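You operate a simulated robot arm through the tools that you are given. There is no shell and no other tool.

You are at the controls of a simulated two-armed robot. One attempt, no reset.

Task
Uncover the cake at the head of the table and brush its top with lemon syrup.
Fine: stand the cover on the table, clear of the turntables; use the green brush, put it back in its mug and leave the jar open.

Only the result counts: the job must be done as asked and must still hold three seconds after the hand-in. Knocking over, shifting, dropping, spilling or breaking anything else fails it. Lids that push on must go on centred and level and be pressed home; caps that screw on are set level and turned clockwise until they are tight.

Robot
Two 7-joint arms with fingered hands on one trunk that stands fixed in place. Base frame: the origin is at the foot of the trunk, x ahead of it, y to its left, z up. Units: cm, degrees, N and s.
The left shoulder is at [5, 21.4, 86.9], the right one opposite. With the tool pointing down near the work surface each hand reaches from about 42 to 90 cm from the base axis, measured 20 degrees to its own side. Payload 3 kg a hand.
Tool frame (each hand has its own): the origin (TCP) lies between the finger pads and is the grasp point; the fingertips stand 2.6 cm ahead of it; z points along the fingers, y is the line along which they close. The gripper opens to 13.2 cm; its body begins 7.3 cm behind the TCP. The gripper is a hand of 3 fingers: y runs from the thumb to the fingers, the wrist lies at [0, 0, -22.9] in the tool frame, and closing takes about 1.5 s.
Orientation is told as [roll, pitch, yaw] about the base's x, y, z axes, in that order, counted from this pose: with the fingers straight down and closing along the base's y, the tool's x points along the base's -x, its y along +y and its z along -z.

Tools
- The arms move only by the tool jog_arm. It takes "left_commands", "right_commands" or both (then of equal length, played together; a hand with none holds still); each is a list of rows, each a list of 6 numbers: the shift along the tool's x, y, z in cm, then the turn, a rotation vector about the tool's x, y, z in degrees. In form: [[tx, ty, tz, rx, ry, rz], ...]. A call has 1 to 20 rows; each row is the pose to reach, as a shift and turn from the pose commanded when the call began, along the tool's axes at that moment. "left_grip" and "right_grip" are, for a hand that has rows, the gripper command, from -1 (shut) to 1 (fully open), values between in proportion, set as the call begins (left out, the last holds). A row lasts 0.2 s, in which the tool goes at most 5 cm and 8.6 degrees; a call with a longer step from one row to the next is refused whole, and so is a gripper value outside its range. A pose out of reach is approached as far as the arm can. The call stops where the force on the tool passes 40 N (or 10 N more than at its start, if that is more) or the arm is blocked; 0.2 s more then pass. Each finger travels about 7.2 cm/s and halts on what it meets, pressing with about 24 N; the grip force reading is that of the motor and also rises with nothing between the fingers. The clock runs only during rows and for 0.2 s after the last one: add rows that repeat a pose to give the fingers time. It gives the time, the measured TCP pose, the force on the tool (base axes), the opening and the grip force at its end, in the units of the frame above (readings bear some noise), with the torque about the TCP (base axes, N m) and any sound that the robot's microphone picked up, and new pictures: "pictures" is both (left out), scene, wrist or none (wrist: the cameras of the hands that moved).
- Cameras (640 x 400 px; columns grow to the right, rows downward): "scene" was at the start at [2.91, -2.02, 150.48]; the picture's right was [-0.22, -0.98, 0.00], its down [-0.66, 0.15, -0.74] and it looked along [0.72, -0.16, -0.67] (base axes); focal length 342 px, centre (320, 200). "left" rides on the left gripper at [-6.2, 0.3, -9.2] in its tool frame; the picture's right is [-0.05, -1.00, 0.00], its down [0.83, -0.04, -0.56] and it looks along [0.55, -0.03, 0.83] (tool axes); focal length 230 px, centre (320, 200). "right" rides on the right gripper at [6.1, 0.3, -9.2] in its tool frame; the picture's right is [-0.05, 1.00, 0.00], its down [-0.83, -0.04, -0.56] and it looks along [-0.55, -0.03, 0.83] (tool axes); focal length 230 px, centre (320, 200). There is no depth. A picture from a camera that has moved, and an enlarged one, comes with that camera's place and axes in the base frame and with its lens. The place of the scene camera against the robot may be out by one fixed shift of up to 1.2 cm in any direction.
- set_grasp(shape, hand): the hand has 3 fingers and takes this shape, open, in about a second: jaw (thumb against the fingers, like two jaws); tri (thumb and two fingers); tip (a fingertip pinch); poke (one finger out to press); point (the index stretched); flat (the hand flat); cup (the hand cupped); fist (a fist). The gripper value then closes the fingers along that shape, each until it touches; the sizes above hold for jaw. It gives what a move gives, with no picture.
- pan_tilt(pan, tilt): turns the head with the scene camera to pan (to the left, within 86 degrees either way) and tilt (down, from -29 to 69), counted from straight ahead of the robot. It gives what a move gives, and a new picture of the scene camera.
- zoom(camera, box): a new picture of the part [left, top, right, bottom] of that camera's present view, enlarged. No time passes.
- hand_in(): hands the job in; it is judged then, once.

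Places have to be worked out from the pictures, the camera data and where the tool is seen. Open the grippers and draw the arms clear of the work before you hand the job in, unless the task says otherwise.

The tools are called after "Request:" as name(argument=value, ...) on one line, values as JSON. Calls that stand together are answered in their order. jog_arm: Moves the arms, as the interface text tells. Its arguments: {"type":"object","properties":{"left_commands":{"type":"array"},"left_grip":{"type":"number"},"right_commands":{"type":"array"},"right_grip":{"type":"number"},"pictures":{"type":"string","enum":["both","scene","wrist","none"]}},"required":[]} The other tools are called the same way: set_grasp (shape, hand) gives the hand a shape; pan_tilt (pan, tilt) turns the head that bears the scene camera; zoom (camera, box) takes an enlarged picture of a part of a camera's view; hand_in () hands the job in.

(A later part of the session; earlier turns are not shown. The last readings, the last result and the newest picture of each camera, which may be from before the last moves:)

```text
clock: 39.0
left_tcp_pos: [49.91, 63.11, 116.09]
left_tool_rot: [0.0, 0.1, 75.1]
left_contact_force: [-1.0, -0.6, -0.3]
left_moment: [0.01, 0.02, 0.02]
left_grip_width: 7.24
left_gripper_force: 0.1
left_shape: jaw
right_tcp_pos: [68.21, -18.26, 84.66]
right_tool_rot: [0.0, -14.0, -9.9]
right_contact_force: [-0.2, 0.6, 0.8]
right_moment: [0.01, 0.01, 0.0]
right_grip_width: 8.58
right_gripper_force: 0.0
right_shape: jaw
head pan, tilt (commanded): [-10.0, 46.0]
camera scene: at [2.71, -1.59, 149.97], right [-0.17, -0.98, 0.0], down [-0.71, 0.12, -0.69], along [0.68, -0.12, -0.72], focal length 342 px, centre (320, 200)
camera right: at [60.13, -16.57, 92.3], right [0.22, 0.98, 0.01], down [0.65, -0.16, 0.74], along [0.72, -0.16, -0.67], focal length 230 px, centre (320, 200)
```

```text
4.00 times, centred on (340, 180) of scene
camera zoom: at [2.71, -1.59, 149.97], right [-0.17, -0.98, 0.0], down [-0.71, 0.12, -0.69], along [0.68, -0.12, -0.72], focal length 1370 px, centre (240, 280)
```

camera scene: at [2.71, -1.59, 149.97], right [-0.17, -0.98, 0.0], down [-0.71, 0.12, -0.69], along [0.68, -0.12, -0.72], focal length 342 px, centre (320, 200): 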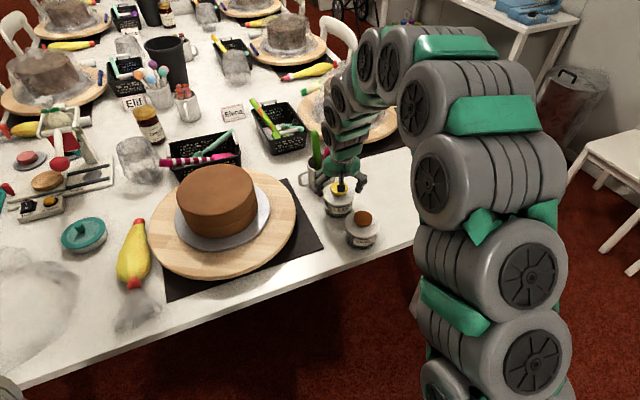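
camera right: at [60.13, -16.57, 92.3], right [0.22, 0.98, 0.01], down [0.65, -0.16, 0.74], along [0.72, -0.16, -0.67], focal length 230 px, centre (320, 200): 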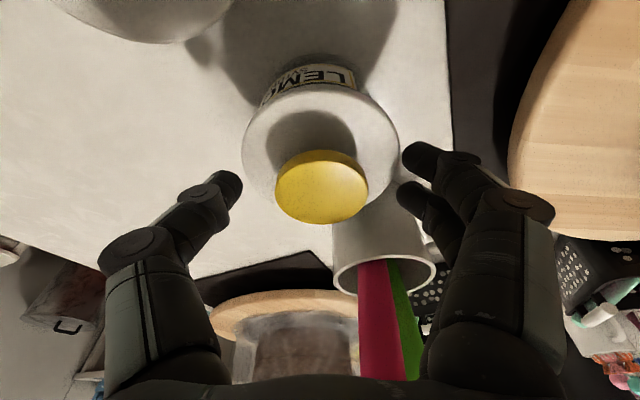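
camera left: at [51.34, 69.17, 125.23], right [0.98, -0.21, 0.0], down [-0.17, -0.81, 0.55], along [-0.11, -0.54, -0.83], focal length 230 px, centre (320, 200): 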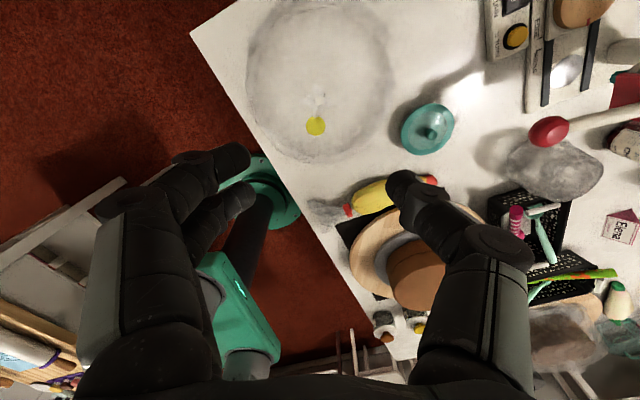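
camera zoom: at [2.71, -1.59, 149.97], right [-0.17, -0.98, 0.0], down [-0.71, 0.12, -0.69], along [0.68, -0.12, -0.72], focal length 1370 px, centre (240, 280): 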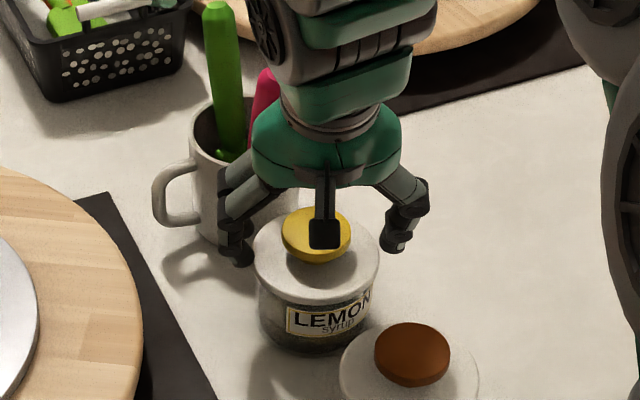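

The fingertips straddle the knob with no contact. I'll lower 0.35 cm more and close on the knob.

Request:
jog_arm(right_commands=[[0.085, 0, 0.34, 0, 0, 0], [0.085, 0, 0.34, 0, 0, 0]], pictures="none")

Request:
jog_arm(right_commands=[[0, 0, 0, 0, 0, 0], [0, 0, 0, 0, 0, 0], [0, 0, 0, 0, 0, 0], [0, 0, 0, 0, 0, 0], [0, 0, 0, 0, 0, 0], [0, 0, 0, 0, 0, 0]], right_grip=-1, pictures="both")

Request:
zoom(camera="right", box=[180, 100, 460, 280])

Request:
zoom(camera="scene", box=[290, 130, 390, 230])

```text
clock: 39.6
left_tcp_pos: [49.97, 62.99, 115.93]
left_tool_rot: [0.0, 0.0, 75.2]
left_contact_force: [0.6, -0.2, 0.4]
left_moment: [0.01, 0.0, -0.03]
left_grip_width: 7.24
left_gripper_force: 0.1
left_shape: jaw
right_tcp_pos: [68.26, -18.3, 84.31]
right_tool_rot: [0.1, -14.0, -10.0]
right_contact_force: [0.6, -0.5, -0.2]
right_moment: [0.01, 0.0, 0.02]
right_grip_width: 8.52
right_gripper_force: 0.1
right_shape: jaw
head pan, tilt (commanded): [-10.0, 46.0]
```

```text
clock: 41.0
left_tcp_pos: [49.97, 63.08, 115.92]
left_tool_rot: [0.0, 0.0, 75.0]
left_contact_force: [0.3, 0.8, -0.2]
left_moment: [-0.01, 0.0, 0.01]
left_grip_width: 7.25
left_gripper_force: 0.1
left_shape: jaw
right_tcp_pos: [68.15, -18.25, 84.31]
right_tool_rot: [0.0, -14.1, -9.9]
right_contact_force: [0.1, 4.7, 9.8]
right_moment: [0.03, 0.0, -0.01]
right_grip_width: 6.36
right_gripper_force: 24.3
right_shape: jaw
head pan, tilt (commanded): [-10.0, 46.0]
camera scene: at [2.7, -1.58, 149.97], right [-0.17, -0.98, 0.0], down [-0.71, 0.12, -0.69], along [0.68, -0.12, -0.72], focal length 342 px, centre (320, 200)
camera right: at [60.14, -16.56, 91.99], right [0.22, 0.98, 0.01], down [0.65, -0.16, 0.74], along [0.72, -0.16, -0.67], focal length 230 px, centre (320, 200)
```

scene: 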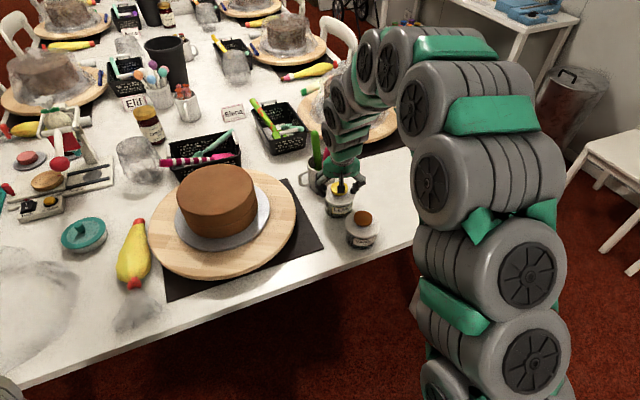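
right: 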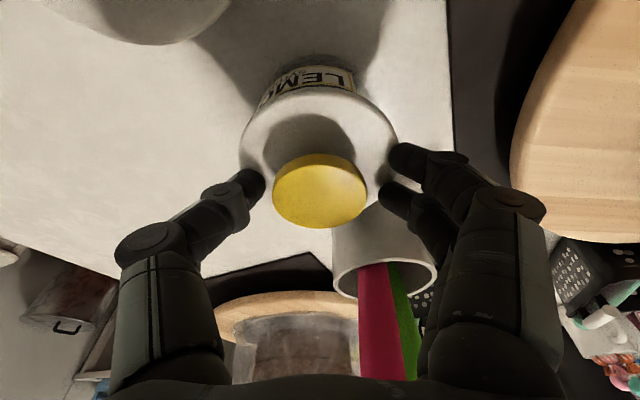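

```text
2.22 times, centred on (320, 190) of right
camera zoom: at [60.14, -16.56, 91.99], right [0.22, 0.98, 0.01], down [0.65, -0.16, 0.74], along [0.72, -0.16, -0.67], focal length 511 px, centre (320, 222)
```

zoom: 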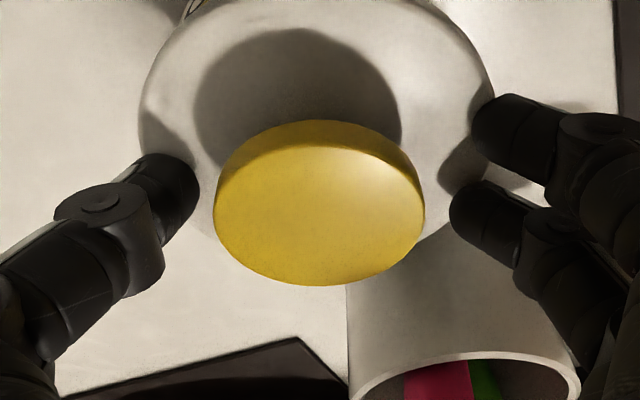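

```text
4.00 times, centred on (340, 180) of scene
camera zoom: at [2.7, -1.58, 149.97], right [-0.17, -0.98, 0.0], down [-0.71, 0.12, -0.69], along [0.68, -0.12, -0.72], focal length 1370 px, centre (240, 280)
```

zoom: 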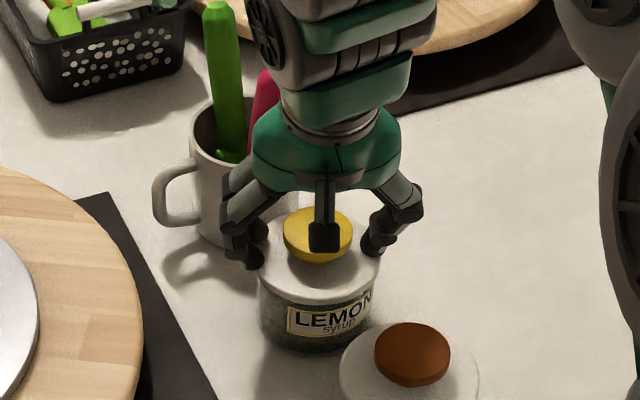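

The fingertips met the lid's rounded plate (width 6.4 cm, Fz ≈ 10 N), not the knob. I'll open again, rise 0.7 cm, and check.

Request:
jog_arm(right_commands=[[0, 0, 0, 0, 0, 0], [0, 0, 0, 0, 0, 0], [0, 0, 0, 0, 0, 0], [-0.17, 0, -0.68, 0, 0, 0], [-0.17, 0, -0.68, 0, 0, 0]], right_grip=0.2, pictures="wrist")

Request:
zoom(camera="right", box=[180, 60, 460, 280])

Request:
zoom(camera="scene", box=[290, 130, 390, 230])

```text
clock: 42.2
left_tcp_pos: [49.94, 62.98, 116.07]
left_tool_rot: [0.0, 0.0, 75.1]
left_contact_force: [0.6, -0.1, -0.2]
left_moment: [0.01, 0.01, 0.0]
left_grip_width: 7.23
left_gripper_force: 0.2
left_shape: jaw
right_tcp_pos: [68.27, -18.25, 85.16]
right_tool_rot: [0.0, -14.1, -9.9]
right_contact_force: [-0.6, 0.7, 0.3]
right_moment: [0.01, 0.0, 0.02]
right_grip_width: 7.91
right_gripper_force: 0.0
right_shape: jaw
head pan, tilt (commanded): [-10.0, 46.0]
camera right: at [60.13, -16.58, 92.69], right [0.22, 0.98, 0.01], down [0.65, -0.16, 0.74], along [0.72, -0.16, -0.67], focal length 230 px, centre (320, 200)
```

right: 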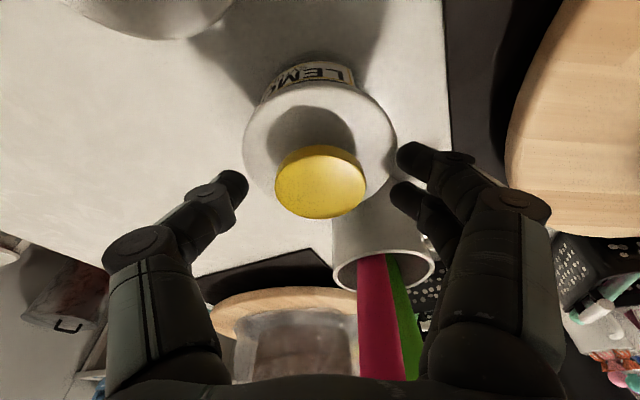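

```text
1.82 times, centred on (320, 170) of right
camera zoom: at [60.13, -16.58, 92.69], right [0.22, 0.98, 0.01], down [0.65, -0.16, 0.74], along [0.72, -0.16, -0.67], focal length 418 px, centre (320, 254)
```

zoom: 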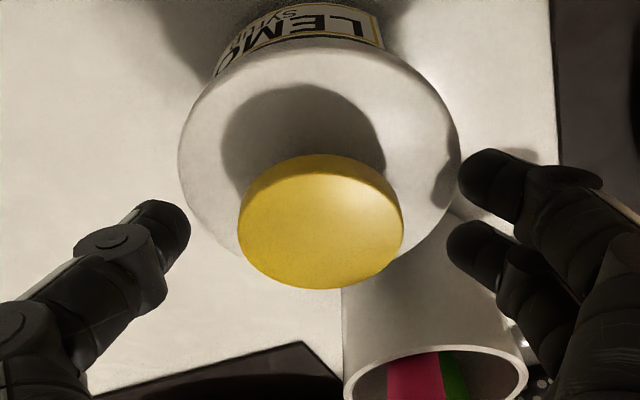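

```text
4.00 times, centred on (340, 180) of scene
camera zoom: at [2.71, -1.59, 149.97], right [-0.17, -0.98, 0.0], down [-0.71, 0.12, -0.69], along [0.68, -0.12, -0.72], focal length 1370 px, centre (240, 280)
```

zoom: 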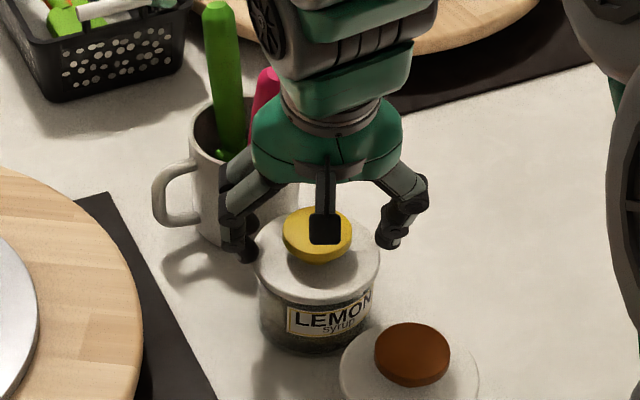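

The jar looks unmoved. At this height the tips should overlap the knob's upper 0.8 cm; I'll close on it now.

Request:
jog_arm(right_commands=[[0, 0, 0, 0, 0, 0], [0, 0, 0, 0, 0, 0], [0, 0, 0, 0, 0, 0], [0, 0, 0, 0, 0, 0], [0, 0, 0, 0, 0, 0], [0, 0, 0, 0, 0, 0]], right_grip=-1, pictures="wrist")

Request:
zoom(camera="right", box=[180, 60, 460, 280])

Request:
zoom(camera="scene", box=[290, 130, 390, 230])

```text
clock: 43.6
left_tcp_pos: [49.91, 63.07, 116.01]
left_tool_rot: [0.0, 0.0, 75.1]
left_contact_force: [-1.0, -0.5, -0.6]
left_moment: [0.03, 0.0, 0.01]
left_grip_width: 7.22
left_gripper_force: 0.1
left_shape: jaw
right_tcp_pos: [68.23, -18.37, 85.05]
right_tool_rot: [0.0, -14.0, -10.0]
right_contact_force: [-0.1, -1.1, 0.0]
right_moment: [-0.02, -0.03, 0.02]
right_grip_width: 3.84
right_gripper_force: 23.4
right_shape: jaw
head pan, tilt (commanded): [-10.0, 46.0]
heard: snap
camera right: at [60.14, -16.58, 92.69], right [0.22, 0.98, 0.01], down [0.65, -0.16, 0.74], along [0.72, -0.16, -0.67], focal length 230 px, centre (320, 200)
```

right: 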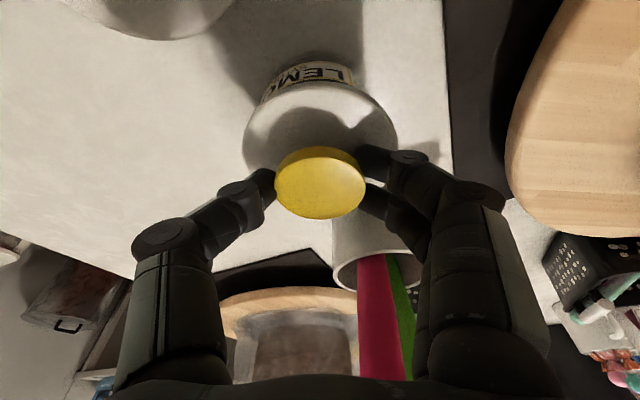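

```text
1.82 times, centred on (320, 170) of right
camera zoom: at [60.14, -16.58, 92.69], right [0.22, 0.98, 0.01], down [0.65, -0.16, 0.74], along [0.72, -0.16, -0.67], focal length 418 px, centre (320, 254)
```

zoom: 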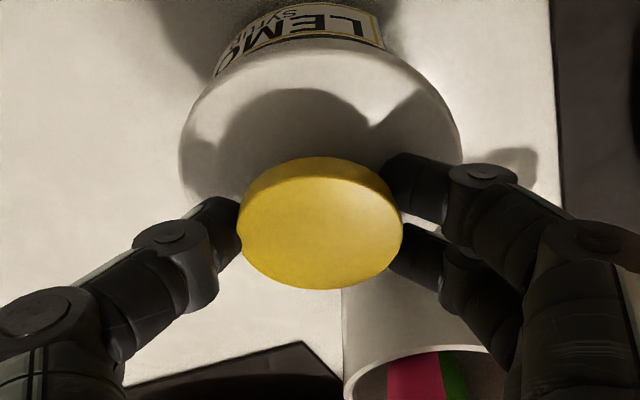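

```text
4.00 times, centred on (340, 180) of scene
camera zoom: at [2.71, -1.59, 149.97], right [-0.17, -0.98, 0.0], down [-0.71, 0.12, -0.69], along [0.68, -0.12, -0.72], focal length 1370 px, centre (240, 280)
```

zoom: 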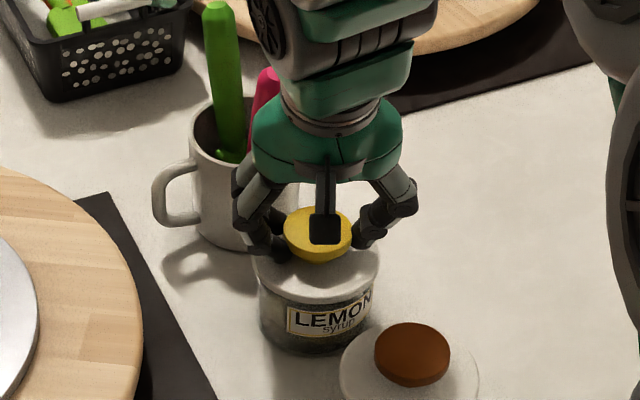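

The fingers went in under the mushroom knob (width 3.8 cm) and a snap was heard, likely the lid letting go of its seat. I'll lift straight up 1.5 cm slowly and check that the jar stays.

Request:
jog_arm(right_commands=[[-0.07, 0, -0.29, 0, 0, 0], [-0.145, 0, -0.58, 0, 0, 0], [-0.22, 0, -0.87, 0, 0, 0], [-0.29, 0, -1.16, 0, 0, 0], [-0.36, 0, -1.455, 0, 0, 0], [-0.36, 0, -1.455, 0, 0, 0]], pictures="wrist")

Request:
zoom(camera="right", box=[180, 60, 460, 280])

Request:
zoom(camera="scene", box=[290, 130, 390, 230])

```text
clock: 45.0
left_tcp_pos: [49.83, 63.01, 115.93]
left_tool_rot: [0.0, 0.0, 75.0]
left_contact_force: [0.0, 0.1, -0.3]
left_moment: [0.01, -0.04, -0.01]
left_grip_width: 7.21
left_gripper_force: 0.1
left_shape: jaw
right_tcp_pos: [68.29, -18.42, 86.61]
right_tool_rot: [0.0, -14.2, -9.9]
right_contact_force: [0.1, -0.2, 0.0]
right_moment: [-0.01, -0.02, -0.03]
right_grip_width: 3.86
right_gripper_force: 23.7
right_shape: jaw
head pan, tilt (commanded): [-10.0, 46.0]
camera right: at [60.14, -16.58, 94.2], right [0.22, 0.98, 0.01], down [0.65, -0.16, 0.74], along [0.72, -0.16, -0.67], focal length 230 px, centre (320, 200)
```

right: 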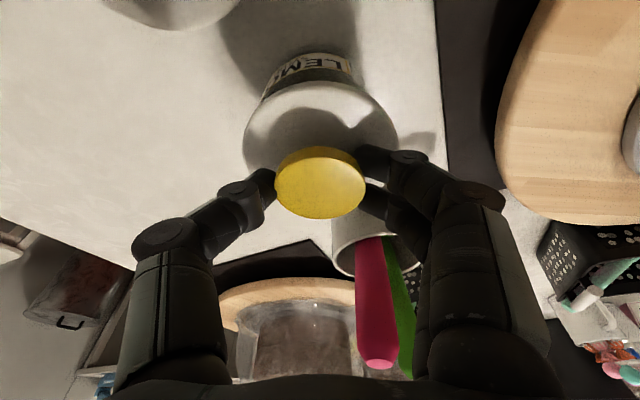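

```text
1.82 times, centred on (320, 170) of right
camera zoom: at [60.14, -16.58, 94.2], right [0.22, 0.98, 0.01], down [0.65, -0.16, 0.74], along [0.72, -0.16, -0.67], focal length 418 px, centre (320, 254)
```

zoom: 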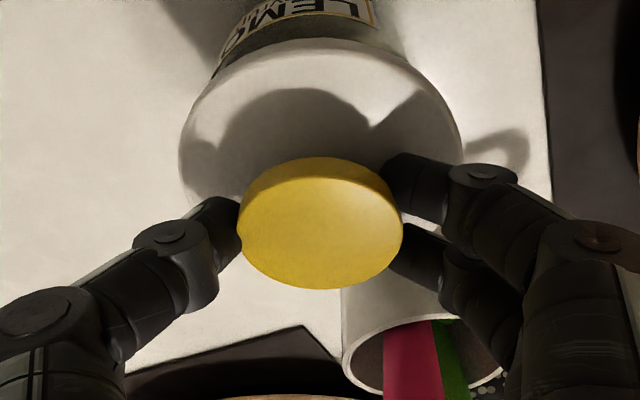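

```text
4.00 times, centred on (340, 180) of scene
camera zoom: at [2.71, -1.59, 149.97], right [-0.17, -0.98, 0.0], down [-0.71, 0.12, -0.69], along [0.68, -0.12, -0.72], focal length 1370 px, centre (240, 280)
```

zoom: 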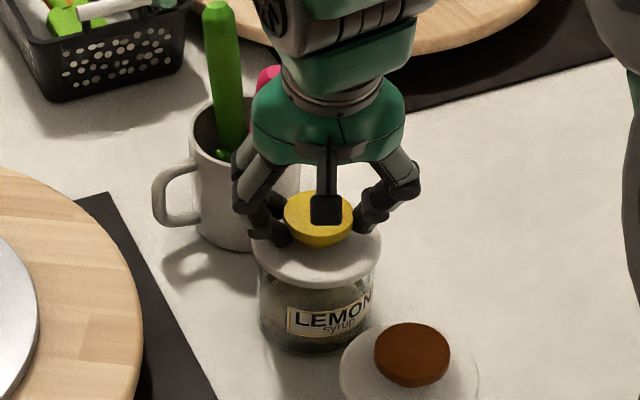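

The lid came off cleanly and the jar stayed. I'll lift 6 cm more and carry the lid to the free patch on the right near (71, -39).

Request:
jog_arm(right_commands=[[-0.36, 0, -1.455, 0, 0, 0], [-0.73, 0, -2.91, 0, 0, 0], [-1.09, 0, -4.37, 0, 0, 0], [-1.45, 0, -5.82, 0, 0, 0], [-2.2, -2.5, -5.63, 0, 0, 0], [-2.97, -5, -5.44, 0, 0, 0], [-3.73, -7.5, -5.25, 0, 0, 0], [-4.5, -10, -5.06, 0, 0, 0], [-5.26, -12.5, -4.87, 0, 0, 0], [-6.02, -15, -4.68, 0, 0, 0], [-6.8, -17.5, -4.49, 0, 0, 0], [-7.52, -19.87, -4.31, 0, 0, 0], [-7.52, -19.87, -4.31, 0, 0, 0]], pictures="both")

Request:
zoom(camera="scene", box=[290, 130, 450, 260])

```text
clock: 47.8
left_tcp_pos: [49.96, 63.0, 115.97]
left_tool_rot: [0.0, 0.0, 75.1]
left_contact_force: [0.4, 0.3, -0.5]
left_moment: [0.02, 0.0, 0.03]
left_grip_width: 7.24
left_gripper_force: 0.1
left_shape: jaw
right_tcp_pos: [70.93, -39.09, 92.62]
right_tool_rot: [0.0, -14.0, -9.9]
right_contact_force: [0.3, 0.2, -0.8]
right_moment: [-0.02, -0.03, 0.0]
right_grip_width: 3.82
right_gripper_force: 23.8
right_shape: jaw
head pan, tilt (commanded): [-10.0, 46.0]
camera scene: at [2.71, -1.59, 149.97], right [-0.17, -0.98, 0.0], down [-0.71, 0.12, -0.69], along [0.68, -0.12, -0.72], focal length 342 px, centre (320, 200)
camera right: at [62.86, -37.31, 100.15], right [0.22, 0.98, 0.01], down [0.65, -0.16, 0.74], along [0.72, -0.16, -0.67], focal length 230 px, centre (320, 200)
```

scene: 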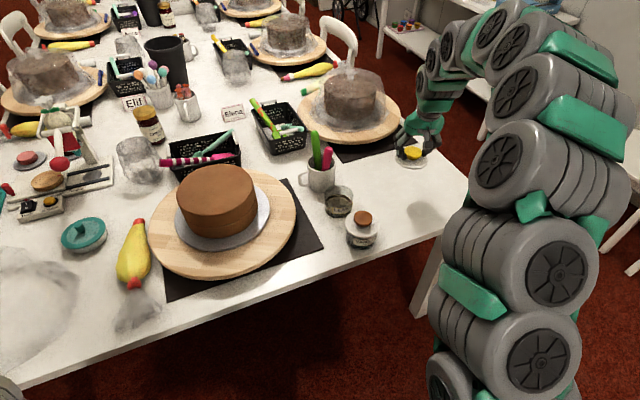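
right: 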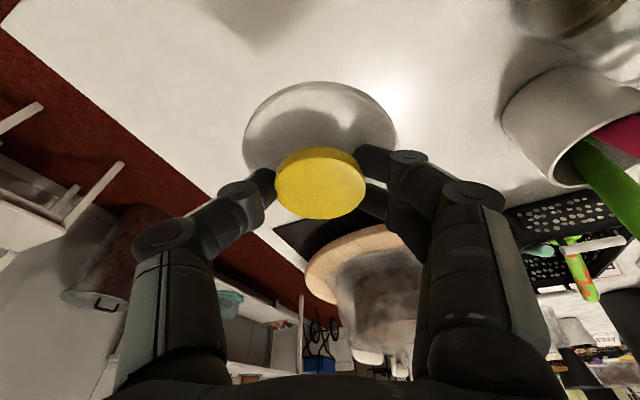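

```text
3.08 times, centred on (370, 195) of scene
camera zoom: at [2.71, -1.59, 149.97], right [-0.17, -0.98, 0.0], down [-0.71, 0.12, -0.69], along [0.68, -0.12, -0.72], focal length 1054 px, centre (166, 215)
```

zoom: 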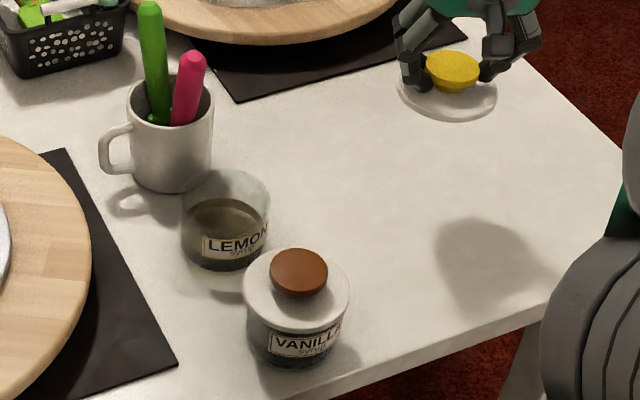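

The lemon jar is open with syrup in it, and the lid hangs over free table near (71, -39). I'll lower the lid to just above the table.

Request:
jog_arm(right_commands=[[0.4, 0, 1.6, 0, 0, 0], [0.8, 0, 3.2, 0, 0, 0], [1.2, 0, 4.8, 0, 0, 0], [1.6, 0, 6.4, 0, 0, 0], [1.9, 0, 7.6, 0, 0, 0], [2.1, 0, 8.5, 0, 0, 0], [2.3, 0, 9.2, 0, 0, 0], [2.3, 0, 9.2, 0, 0, 0]], pictures="both")

Request:
zoom(camera="scene", box=[350, 130, 470, 240])

```text
clock: 49.6
left_tcp_pos: [49.85, 63.07, 116.03]
left_tool_rot: [-0.1, 0.0, 75.0]
left_contact_force: [-0.1, 0.0, 0.7]
left_moment: [0.0, 0.02, -0.01]
left_grip_width: 7.23
left_gripper_force: 0.1
left_shape: jaw
right_tcp_pos: [70.9, -39.01, 83.0]
right_tool_rot: [-0.1, -13.9, -9.8]
right_contact_force: [0.3, 0.6, -0.6]
right_moment: [-0.02, -0.02, 0.01]
right_grip_width: 3.79
right_gripper_force: 23.7
right_shape: jaw
head pan, tilt (commanded): [-10.0, 46.0]
camera scene: at [2.71, -1.59, 149.97], right [-0.17, -0.98, 0.0], down [-0.71, 0.12, -0.69], along [0.68, -0.12, -0.72], focal length 342 px, centre (320, 200)
camera right: at [62.87, -37.22, 90.74], right [0.22, 0.98, 0.01], down [0.65, -0.16, 0.74], along [0.72, -0.16, -0.67], focal length 230 px, centre (320, 200)
```

scene: 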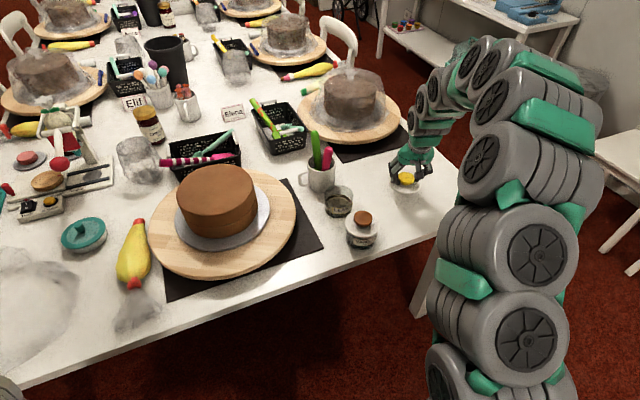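
right: 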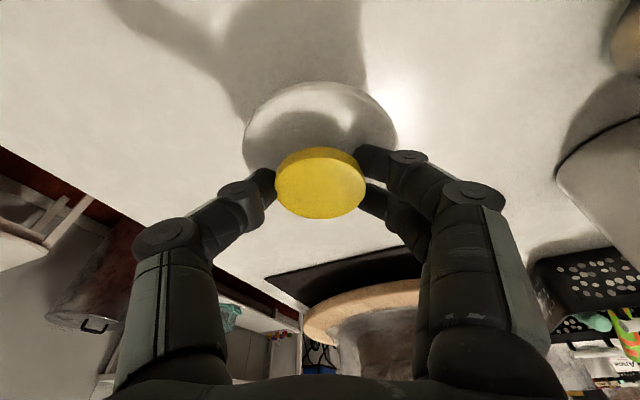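

```text
3.64 times, centred on (410, 185) of scene
camera zoom: at [2.71, -1.59, 149.97], right [-0.17, -0.98, 0.0], down [-0.71, 0.12, -0.69], along [0.68, -0.12, -0.72], focal length 1246 px, centre (-7, 254)
```

zoom: 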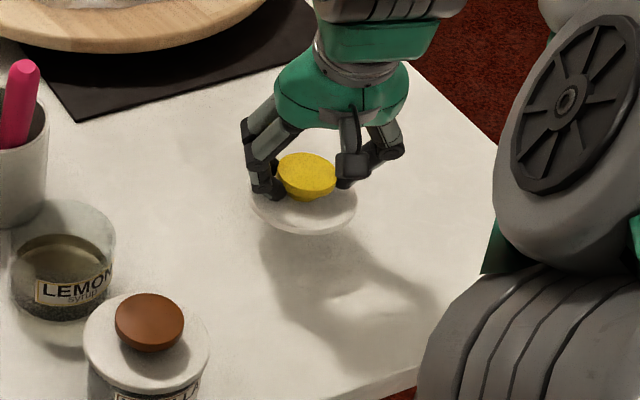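

Still no contact at TCP z 83.0, and the shadow shows the lid a few centimetres up. I'll continue in 0.3–0.4 cm steps watching force.

Request:
jog_arm(right_commands=[[0.1, 0, 0.39, 0, 0, 0], [0.19, 0, 0.78, 0, 0, 0], [0.19, 0, 0.78, 0, 0, 0]], pictures="none")

Request:
jog_arm(right_commands=[[0.07, 0, 0.29, 0, 0, 0], [0.07, 0, 0.29, 0, 0, 0]], pictures="none")

Request:
jog_arm(right_commands=[[0.07, 0, 0.29, 0, 0, 0], [0.07, 0, 0.29, 0, 0, 0]], pictures="wrist")

Request:
zoom(camera="scene", box=[350, 130, 470, 240])

```text
clock: 50.4
left_tcp_pos: [49.93, 63.01, 116.06]
left_tool_rot: [-0.1, 0.1, 75.1]
left_contact_force: [0.0, 0.8, -0.1]
left_moment: [-0.02, -0.02, 0.0]
left_grip_width: 7.22
left_gripper_force: 0.0
left_shape: jaw
right_tcp_pos: [71.0, -38.96, 82.35]
right_tool_rot: [0.0, -14.0, -9.9]
right_contact_force: [-0.1, 0.2, 0.0]
right_moment: [-0.02, 0.0, 0.05]
right_grip_width: 3.81
right_gripper_force: 24.0
right_shape: jaw
head pan, tilt (commanded): [-10.0, 46.0]
```

```text
clock: 51.0
left_tcp_pos: [49.89, 63.15, 115.96]
left_tool_rot: [0.0, 0.1, 75.1]
left_contact_force: [-0.5, -0.1, -0.7]
left_moment: [-0.02, 0.01, -0.01]
left_grip_width: 7.19
left_gripper_force: 0.1
left_shape: jaw
right_tcp_pos: [70.93, -39.03, 82.1]
right_tool_rot: [0.1, -13.9, -9.9]
right_contact_force: [0.2, 0.5, -0.2]
right_moment: [0.03, 0.05, -0.01]
right_grip_width: 3.85
right_gripper_force: 23.9
right_shape: jaw
head pan, tilt (commanded): [-10.0, 46.0]
```

```text
clock: 51.6
left_tcp_pos: [49.97, 63.13, 116.09]
left_tool_rot: [0.0, 0.0, 75.2]
left_contact_force: [-0.2, -0.5, -0.7]
left_moment: [-0.03, 0.0, 0.03]
left_grip_width: 7.22
left_gripper_force: 0.0
left_shape: jaw
right_tcp_pos: [71.01, -38.99, 81.79]
right_tool_rot: [0.0, -13.9, -10.0]
right_contact_force: [0.1, 0.2, 0.1]
right_moment: [0.02, 0.02, -0.01]
right_grip_width: 3.8
right_gripper_force: 24.2
right_shape: jaw
head pan, tilt (commanded): [-10.0, 46.0]
camera right: at [62.86, -37.22, 89.32], right [0.22, 0.98, 0.01], down [0.65, -0.16, 0.74], along [0.72, -0.16, -0.67], focal length 230 px, centre (320, 200)
```

right: 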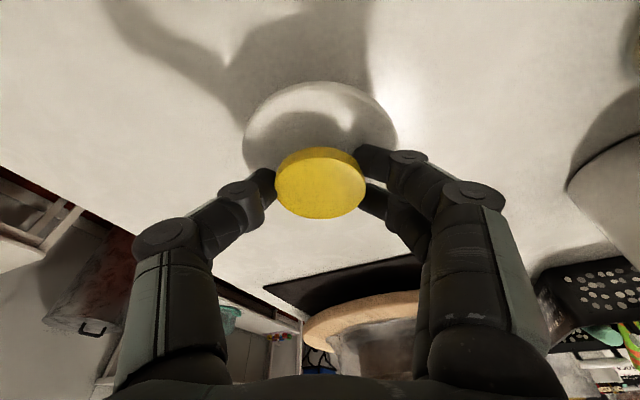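

```text
3.64 times, centred on (410, 185) of scene
camera zoom: at [2.71, -1.59, 149.97], right [-0.17, -0.98, 0.0], down [-0.71, 0.12, -0.69], along [0.68, -0.12, -0.72], focal length 1246 px, centre (-7, 254)
```

zoom: 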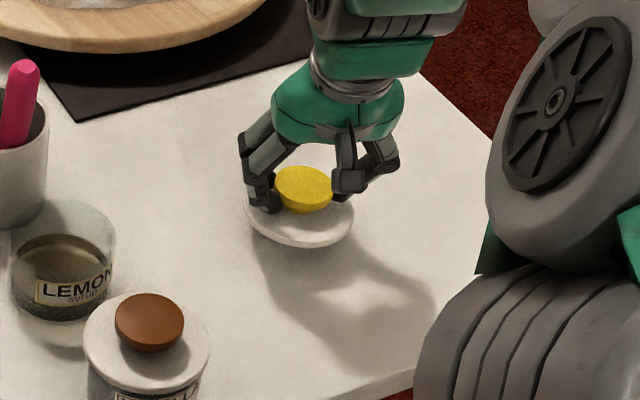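

No contact yet at 81.8; continuing down carefully.

Request:
jog_arm(right_commands=[[0.07, 0, 0.29, 0, 0, 0], [0.07, 0, 0.29, 0, 0, 0]], pictures="none")

Request:
jog_arm(right_commands=[[0.07, 0, 0.29, 0, 0, 0], [0.07, 0, 0.29, 0, 0, 0]], pictures="wrist")

Request:
zoom(camera="scene", box=[350, 130, 470, 240])

```text
clock: 52.2
left_tcp_pos: [50.03, 63.09, 115.93]
left_tool_rot: [0.0, -0.1, 75.1]
left_contact_force: [0.1, -0.4, 0.9]
left_moment: [-0.03, 0.01, 0.0]
left_grip_width: 7.23
left_gripper_force: 0.1
left_shape: jaw
right_tcp_pos: [70.95, -38.95, 81.32]
right_tool_rot: [0.0, -14.1, -9.9]
right_contact_force: [0.1, 0.2, -0.1]
right_moment: [0.01, 0.01, 0.03]
right_grip_width: 3.85
right_gripper_force: 23.6
right_shape: jaw
head pan, tilt (commanded): [-10.0, 46.0]
```

```text
clock: 52.8
left_tcp_pos: [49.94, 62.94, 116.06]
left_tool_rot: [0.0, 0.0, 75.1]
left_contact_force: [-0.4, -0.8, 0.2]
left_moment: [-0.02, 0.02, 0.02]
left_grip_width: 7.22
left_gripper_force: 0.1
left_shape: jaw
right_tcp_pos: [71.05, -38.97, 81.06]
right_tool_rot: [0.0, -14.1, -10.0]
right_contact_force: [-0.4, 0.9, -0.4]
right_moment: [0.0, -0.03, 0.03]
right_grip_width: 3.82
right_gripper_force: 23.7
right_shape: jaw
head pan, tilt (commanded): [-10.0, 46.0]
camera right: at [62.87, -37.23, 88.73], right [0.22, 0.98, 0.01], down [0.65, -0.16, 0.74], along [0.72, -0.16, -0.67], focal length 230 px, centre (320, 200)
```

right: 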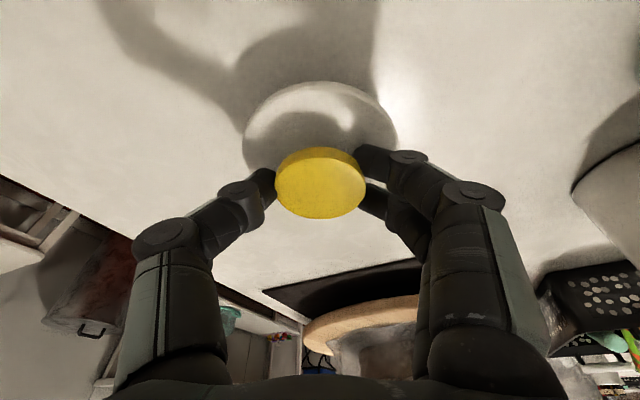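

```text
3.64 times, centred on (410, 185) of scene
camera zoom: at [2.71, -1.59, 149.97], right [-0.17, -0.98, 0.0], down [-0.71, 0.12, -0.69], along [0.68, -0.12, -0.72], focal length 1246 px, centre (-7, 254)
```

zoom: 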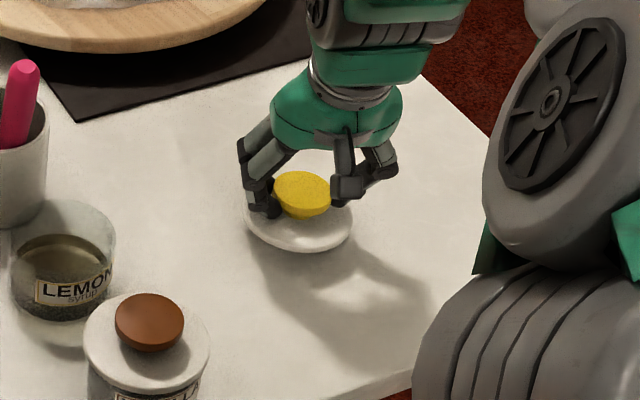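

Still free at 81.06. I'll keep stepping down 0.25 cm at a time.

Request:
jog_arm(right_commands=[[0.06, 0, 0.24, 0, 0, 0], [0.06, 0, 0.24, 0, 0, 0]], pictures="none")

Request:
jog_arm(right_commands=[[0.06, 0, 0.24, 0, 0, 0], [0.06, 0, 0.24, 0, 0, 0]], pictures="none")

Request:
zoom(camera="scene", box=[380, 160, 440, 210])

```text
clock: 53.4
left_tcp_pos: [50.0, 63.03, 116.02]
left_tool_rot: [-0.1, -0.1, 75.1]
left_contact_force: [-0.6, 0.8, 0.9]
left_moment: [-0.03, 0.04, -0.02]
left_grip_width: 7.24
left_gripper_force: 0.1
left_shape: jaw
right_tcp_pos: [70.84, -38.9, 81.04]
right_tool_rot: [-0.1, -14.0, -9.9]
right_contact_force: [-0.5, -0.2, 0.0]
right_moment: [0.01, -0.02, 0.0]
right_grip_width: 3.81
right_gripper_force: 24.1
right_shape: jaw
head pan, tilt (commanded): [-10.0, 46.0]
```

```text
clock: 54.0
left_tcp_pos: [49.91, 63.07, 115.94]
left_tool_rot: [0.0, 0.1, 75.1]
left_contact_force: [0.5, 1.2, -0.8]
left_moment: [0.02, 0.03, 0.01]
left_grip_width: 7.22
left_gripper_force: 0.0
left_shape: jaw
right_tcp_pos: [71.0, -38.99, 80.62]
right_tool_rot: [0.0, -14.0, -9.8]
right_contact_force: [0.7, 0.5, -0.2]
right_moment: [0.0, -0.01, 0.02]
right_grip_width: 3.83
right_gripper_force: 23.5
right_shape: jaw
head pan, tilt (commanded): [-10.0, 46.0]
```

```text
8.00 times, centred on (410, 185) of scene
camera zoom: at [2.71, -1.59, 149.97], right [-0.17, -0.98, 0.0], down [-0.71, 0.12, -0.69], along [0.68, -0.12, -0.72], focal length 2740 px, centre (-400, 320)
```

zoom: 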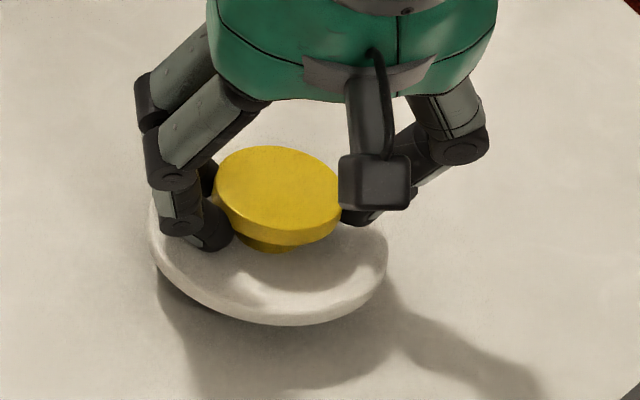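

The lid keeps the same pose relative to the hand as on the jar (the wrist view is unchanged), so it is level; still no contact at 80.6. Continuing down.

Request:
jog_arm(right_commands=[[0.06, 0, 0.24, 0, 0, 0], [0.06, 0, 0.24, 0, 0, 0]], pictures="none")

Request:
jog_arm(right_commands=[[0.06, 0, 0.24, 0, 0, 0], [0.06, 0, 0.24, 0, 0, 0]], pictures="none")

Request:
zoom(camera="scene", box=[380, 160, 440, 210])

```text
clock: 54.6
left_tcp_pos: [50.06, 62.93, 115.88]
left_tool_rot: [-0.1, 0.0, 75.2]
left_contact_force: [-0.1, -0.9, 0.3]
left_moment: [0.02, -0.01, 0.03]
left_grip_width: 7.23
left_gripper_force: 0.0
left_shape: jaw
right_tcp_pos: [71.01, -39.03, 80.4]
right_tool_rot: [0.0, -14.0, -9.9]
right_contact_force: [0.7, 0.0, -0.1]
right_moment: [-0.06, -0.03, 0.0]
right_grip_width: 3.82
right_gripper_force: 23.7
right_shape: jaw
head pan, tilt (commanded): [-10.0, 46.0]
```

```text
clock: 55.2
left_tcp_pos: [49.98, 63.15, 115.86]
left_tool_rot: [0.0, -0.1, 75.1]
left_contact_force: [0.9, 0.6, 0.3]
left_moment: [0.03, -0.02, 0.02]
left_grip_width: 7.23
left_gripper_force: 0.1
left_shape: jaw
right_tcp_pos: [71.02, -38.97, 80.15]
right_tool_rot: [0.0, -14.0, -9.9]
right_contact_force: [0.7, 0.7, -0.9]
right_moment: [0.02, 0.0, -0.03]
right_grip_width: 3.8
right_gripper_force: 24.1
right_shape: jaw
head pan, tilt (commanded): [-10.0, 46.0]
```

```text
8.00 times, centred on (410, 185) of scene
camera zoom: at [2.71, -1.59, 149.97], right [-0.17, -0.98, 0.0], down [-0.71, 0.12, -0.69], along [0.68, -0.12, -0.72], focal length 2740 px, centre (-400, 320)
```

zoom: 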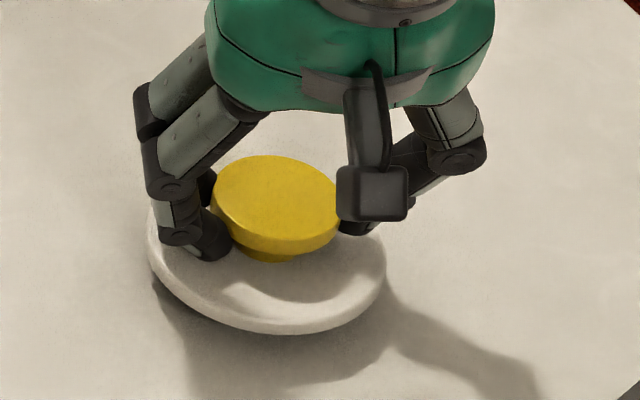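

The shadow still trails the lid by about a centimetre, so the table is a bit lower than I estimated. Continuing in small steps.

Request:
jog_arm(right_commands=[[0.06, 0, 0.24, 0, 0, 0], [0.06, 0, 0.24, 0, 0, 0]], pictures="none")

Request:
jog_arm(right_commands=[[0.06, 0, 0.24, 0, 0, 0], [0.06, 0, 0.24, 0, 0, 0]], pictures="none")

Request:
zoom(camera="scene", box=[380, 160, 440, 210])

```text
clock: 55.8
left_tcp_pos: [49.93, 63.08, 115.93]
left_tool_rot: [0.0, 0.0, 75.1]
left_contact_force: [0.4, -0.1, -0.5]
left_moment: [0.03, -0.02, 0.01]
left_grip_width: 7.21
left_gripper_force: 0.1
left_shape: jaw
right_tcp_pos: [71.07, -38.98, 79.86]
right_tool_rot: [-0.1, -14.0, -9.9]
right_contact_force: [0.4, 0.0, -0.3]
right_moment: [0.0, 0.01, 0.03]
right_grip_width: 3.82
right_gripper_force: 24.1
right_shape: jaw
head pan, tilt (commanded): [-10.0, 46.0]
```

```text
clock: 56.4
left_tcp_pos: [50.02, 62.98, 116.04]
left_tool_rot: [0.0, -0.1, 75.1]
left_contact_force: [0.0, -0.1, 0.0]
left_moment: [-0.01, 0.03, 0.05]
left_grip_width: 7.22
left_gripper_force: 0.0
left_shape: jaw
right_tcp_pos: [70.87, -38.97, 79.53]
right_tool_rot: [0.0, -14.0, -9.9]
right_contact_force: [0.2, -0.5, 0.0]
right_moment: [0.01, 0.03, 0.01]
right_grip_width: 3.83
right_gripper_force: 23.7
right_shape: jaw
head pan, tilt (commanded): [-10.0, 46.0]
```

```text
8.00 times, centred on (410, 185) of scene
camera zoom: at [2.71, -1.59, 149.97], right [-0.17, -0.98, 0.0], down [-0.71, 0.12, -0.69], along [0.68, -0.12, -0.72], focal length 2740 px, centre (-400, 320)
```

zoom: 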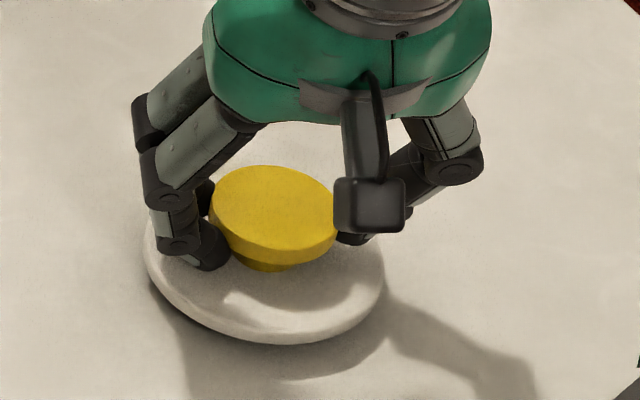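

The gap to the shadow is closing, about 1 cm remains. Continuing down with force checks.

Request:
jog_arm(right_commands=[[0.06, 0, 0.24, 0, 0, 0], [0.12, 0, 0.48, 0, 0, 0], [0.12, 0, 0.48, 0, 0, 0]], pictures="none")

Request:
jog_arm(right_commands=[[0.05, 0, 0.2, 0, 0, 0], [0.05, 0, 0.2, 0, 0, 0]], pictures="none")

Request:
zoom(camera="scene", box=[380, 160, 440, 210])

```text
clock: 57.2
left_tcp_pos: [49.91, 63.05, 116.06]
left_tool_rot: [-0.1, 0.0, 75.0]
left_contact_force: [0.5, 0.1, -0.2]
left_moment: [-0.01, 0.05, 0.01]
left_grip_width: 7.21
left_gripper_force: 0.1
left_shape: jaw
right_tcp_pos: [71.11, -38.97, 79.3]
right_tool_rot: [0.0, -14.1, -9.8]
right_contact_force: [-2.0, 2.8, 20.2]
right_moment: [0.22, -0.06, -0.06]
right_grip_width: 3.9
right_gripper_force: 23.5
right_shape: jaw
head pan, tilt (commanded): [-10.0, 46.0]
```

```text
clock: 57.8
left_tcp_pos: [49.83, 63.0, 115.95]
left_tool_rot: [0.0, -0.1, 75.1]
left_contact_force: [-1.0, -0.3, 0.0]
left_moment: [0.04, -0.01, -0.02]
left_grip_width: 7.24
left_gripper_force: 0.1
left_shape: jaw
right_tcp_pos: [71.12, -38.84, 79.2]
right_tool_rot: [-0.1, -14.2, -9.9]
right_contact_force: [0.9, 2.7, 37.8]
right_moment: [0.7, -0.08, -0.16]
right_grip_width: 4.04
right_gripper_force: 24.6
right_shape: jaw
head pan, tilt (commanded): [-10.0, 46.0]
```

```text
8.00 times, centred on (410, 185) of scene
camera zoom: at [2.66, -1.56, 149.97], right [-0.17, -0.98, 0.0], down [-0.71, 0.12, -0.69], along [0.68, -0.12, -0.72], focal length 2740 px, centre (-400, 320)
```

zoom: 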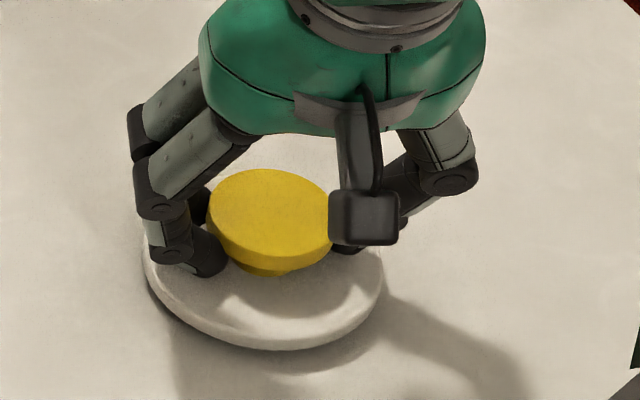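

The lid touched down at TCP z≈79.4 and I'm now pressing about 38 N. I'll back off 0.55 cm to unload it before opening.

Request:
jog_arm(right_commands=[[-0.07, 0, -0.27, 0, 0, 0], [-0.13, 0, -0.53, 0, 0, 0], [-0.13, 0, -0.53, 0, 0, 0]], pictures="none")

Request:
zoom(camera="scene", box=[380, 160, 440, 210])

```text
clock: 58.6
left_tcp_pos: [49.92, 63.09, 116.06]
left_tool_rot: [0.0, 0.0, 75.1]
left_contact_force: [0.6, -0.2, -0.2]
left_moment: [0.01, -0.01, 0.01]
left_grip_width: 7.2
left_gripper_force: 0.0
left_shape: jaw
right_tcp_pos: [71.05, -38.95, 79.45]
right_tool_rot: [0.1, -13.9, -9.8]
right_contact_force: [0.3, 0.5, 0.0]
right_moment: [-0.01, 0.01, 0.0]
right_grip_width: 3.93
right_gripper_force: 24.4
right_shape: jaw
head pan, tilt (commanded): [-10.0, 46.0]
```

```text
8.00 times, centred on (410, 185) of scene
camera zoom: at [2.71, -1.59, 149.97], right [-0.17, -0.98, 0.0], down [-0.71, 0.12, -0.69], along [0.68, -0.12, -0.72], focal length 2740 px, centre (-400, 320)
```

zoom: 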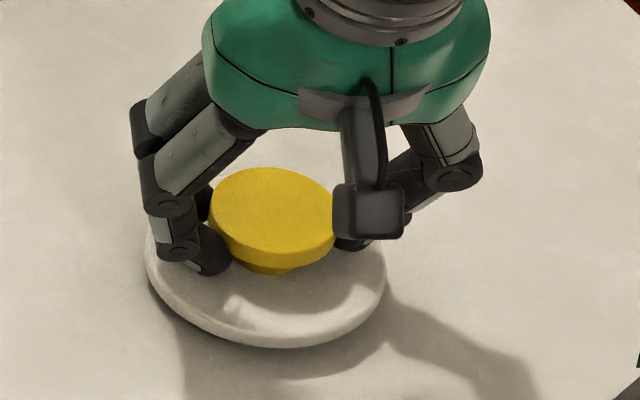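

The force is gone, with the lid at most 1–2 mm above the table. I'll open the right hand to 8.5 cm.

Request:
jog_arm(right_commands=[[0.02, 0, 0.08, 0, 0, 0], [0.02, 0, 0.08, 0, 0, 0], [0.02, 0, 0.08, 0, 0, 0], [0.02, 0, 0.08, 0, 0, 0], [0.02, 0, 0.08, 0, 0, 0]], right_grip=0.35, pictures="both")

Request:
zoom(camera="scene", box=[380, 160, 440, 210])

```text
clock: 59.8
left_tcp_pos: [49.93, 63.09, 115.91]
left_tool_rot: [0.0, 0.0, 75.1]
left_contact_force: [0.5, -0.1, -0.7]
left_moment: [0.04, 0.0, -0.01]
left_grip_width: 7.2
left_gripper_force: 0.0
left_shape: jaw
right_tcp_pos: [71.03, -39.09, 79.32]
right_tool_rot: [0.0, -14.0, -9.8]
right_contact_force: [-0.7, -0.4, 1.3]
right_moment: [-0.01, -0.03, -0.04]
right_grip_width: 8.86
right_gripper_force: 0.0
right_shape: jaw
head pan, tilt (commanded): [-10.0, 46.0]
camera scene: at [2.71, -1.59, 149.97], right [-0.17, -0.98, 0.0], down [-0.71, 0.12, -0.69], along [0.68, -0.12, -0.72], focal length 342 px, centre (320, 200)
camera right: at [62.85, -37.23, 86.97], right [0.22, 0.98, 0.01], down [0.65, -0.16, 0.74], along [0.72, -0.16, -0.67], focal length 230 px, centre (320, 200)
```

scene: 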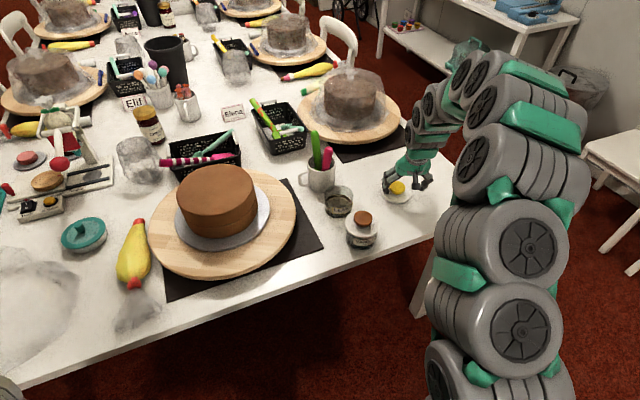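
right: 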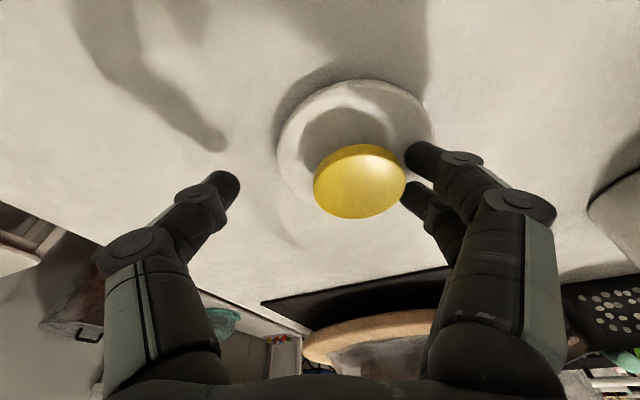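

```text
8.00 times, centred on (410, 185) of scene
camera zoom: at [2.71, -1.59, 149.97], right [-0.17, -0.98, 0.0], down [-0.71, 0.12, -0.69], along [0.68, -0.12, -0.72], focal length 2740 px, centre (-400, 320)
```

zoom: 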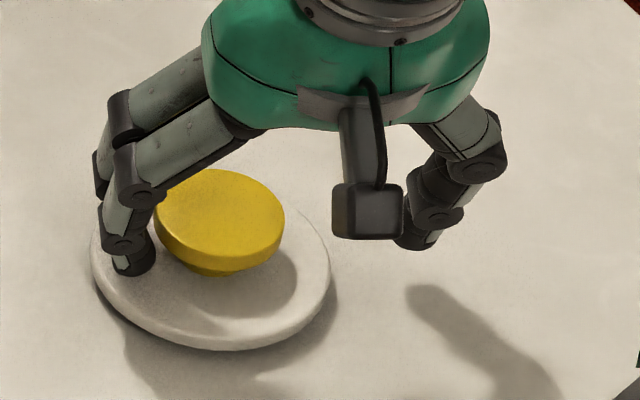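

The lid stuck to the two fingers and slid about 1.7 cm left as they opened; it lies flat. I'll centre the hand over it (+1.7 cm along the tool's y) so the fingers come clear of the knob.

Request:
jog_arm(right_commands=[[0, 0.6, 0, 0, 0, 0], [0, 1.2, 0, 0, 0, 0], [0, 1.7, 0, 0, 0, 0], [0, 1.7, 0, 0, 0, 0]], pictures="wrist")

Request:
zoom(camera="scene", box=[380, 160, 440, 210])

Request:
zoom(camera="right", box=[180, 60, 460, 280])

```text
clock: 60.8
left_tcp_pos: [49.88, 63.02, 115.95]
left_tool_rot: [0.0, 0.0, 75.1]
left_contact_force: [-0.6, -0.6, 0.1]
left_moment: [0.03, 0.0, -0.02]
left_grip_width: 7.19
left_gripper_force: 0.0
left_shape: jaw
right_tcp_pos: [71.2, -37.36, 79.42]
right_tool_rot: [0.1, -14.0, -9.9]
right_contact_force: [-0.5, 0.4, 0.5]
right_moment: [-0.04, 0.0, 0.0]
right_grip_width: 8.87
right_gripper_force: 0.0
right_shape: jaw
head pan, tilt (commanded): [-10.0, 46.0]
camera right: at [63.16, -35.54, 86.98], right [0.22, 0.98, 0.01], down [0.65, -0.16, 0.74], along [0.72, -0.16, -0.67], focal length 230 px, centre (320, 200)
```

right: 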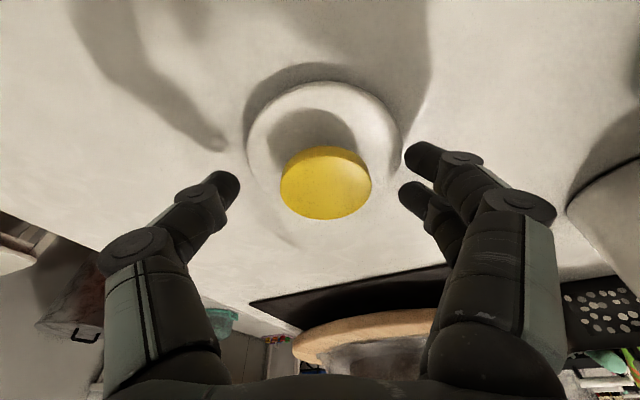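

```text
8.00 times, centred on (410, 185) of scene
camera zoom: at [2.71, -1.59, 149.97], right [-0.17, -0.98, 0.0], down [-0.71, 0.12, -0.69], along [0.68, -0.12, -0.72], focal length 2740 px, centre (-400, 320)
```

zoom: 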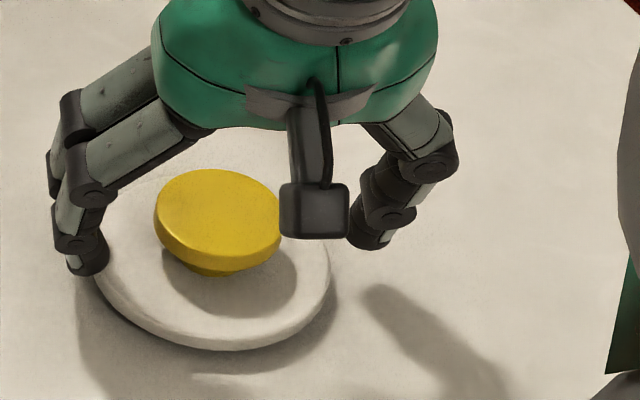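

```text
1.82 times, centred on (320, 170) of right
camera zoom: at [63.16, -35.54, 86.98], right [0.22, 0.98, 0.01], down [0.65, -0.16, 0.74], along [0.72, -0.16, -0.67], focal length 418 px, centre (320, 254)
```

zoom: 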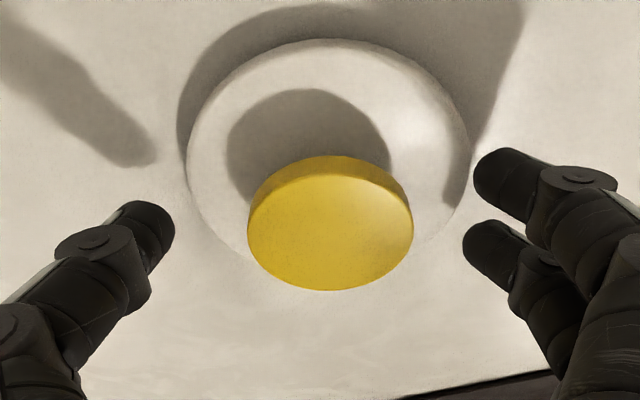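

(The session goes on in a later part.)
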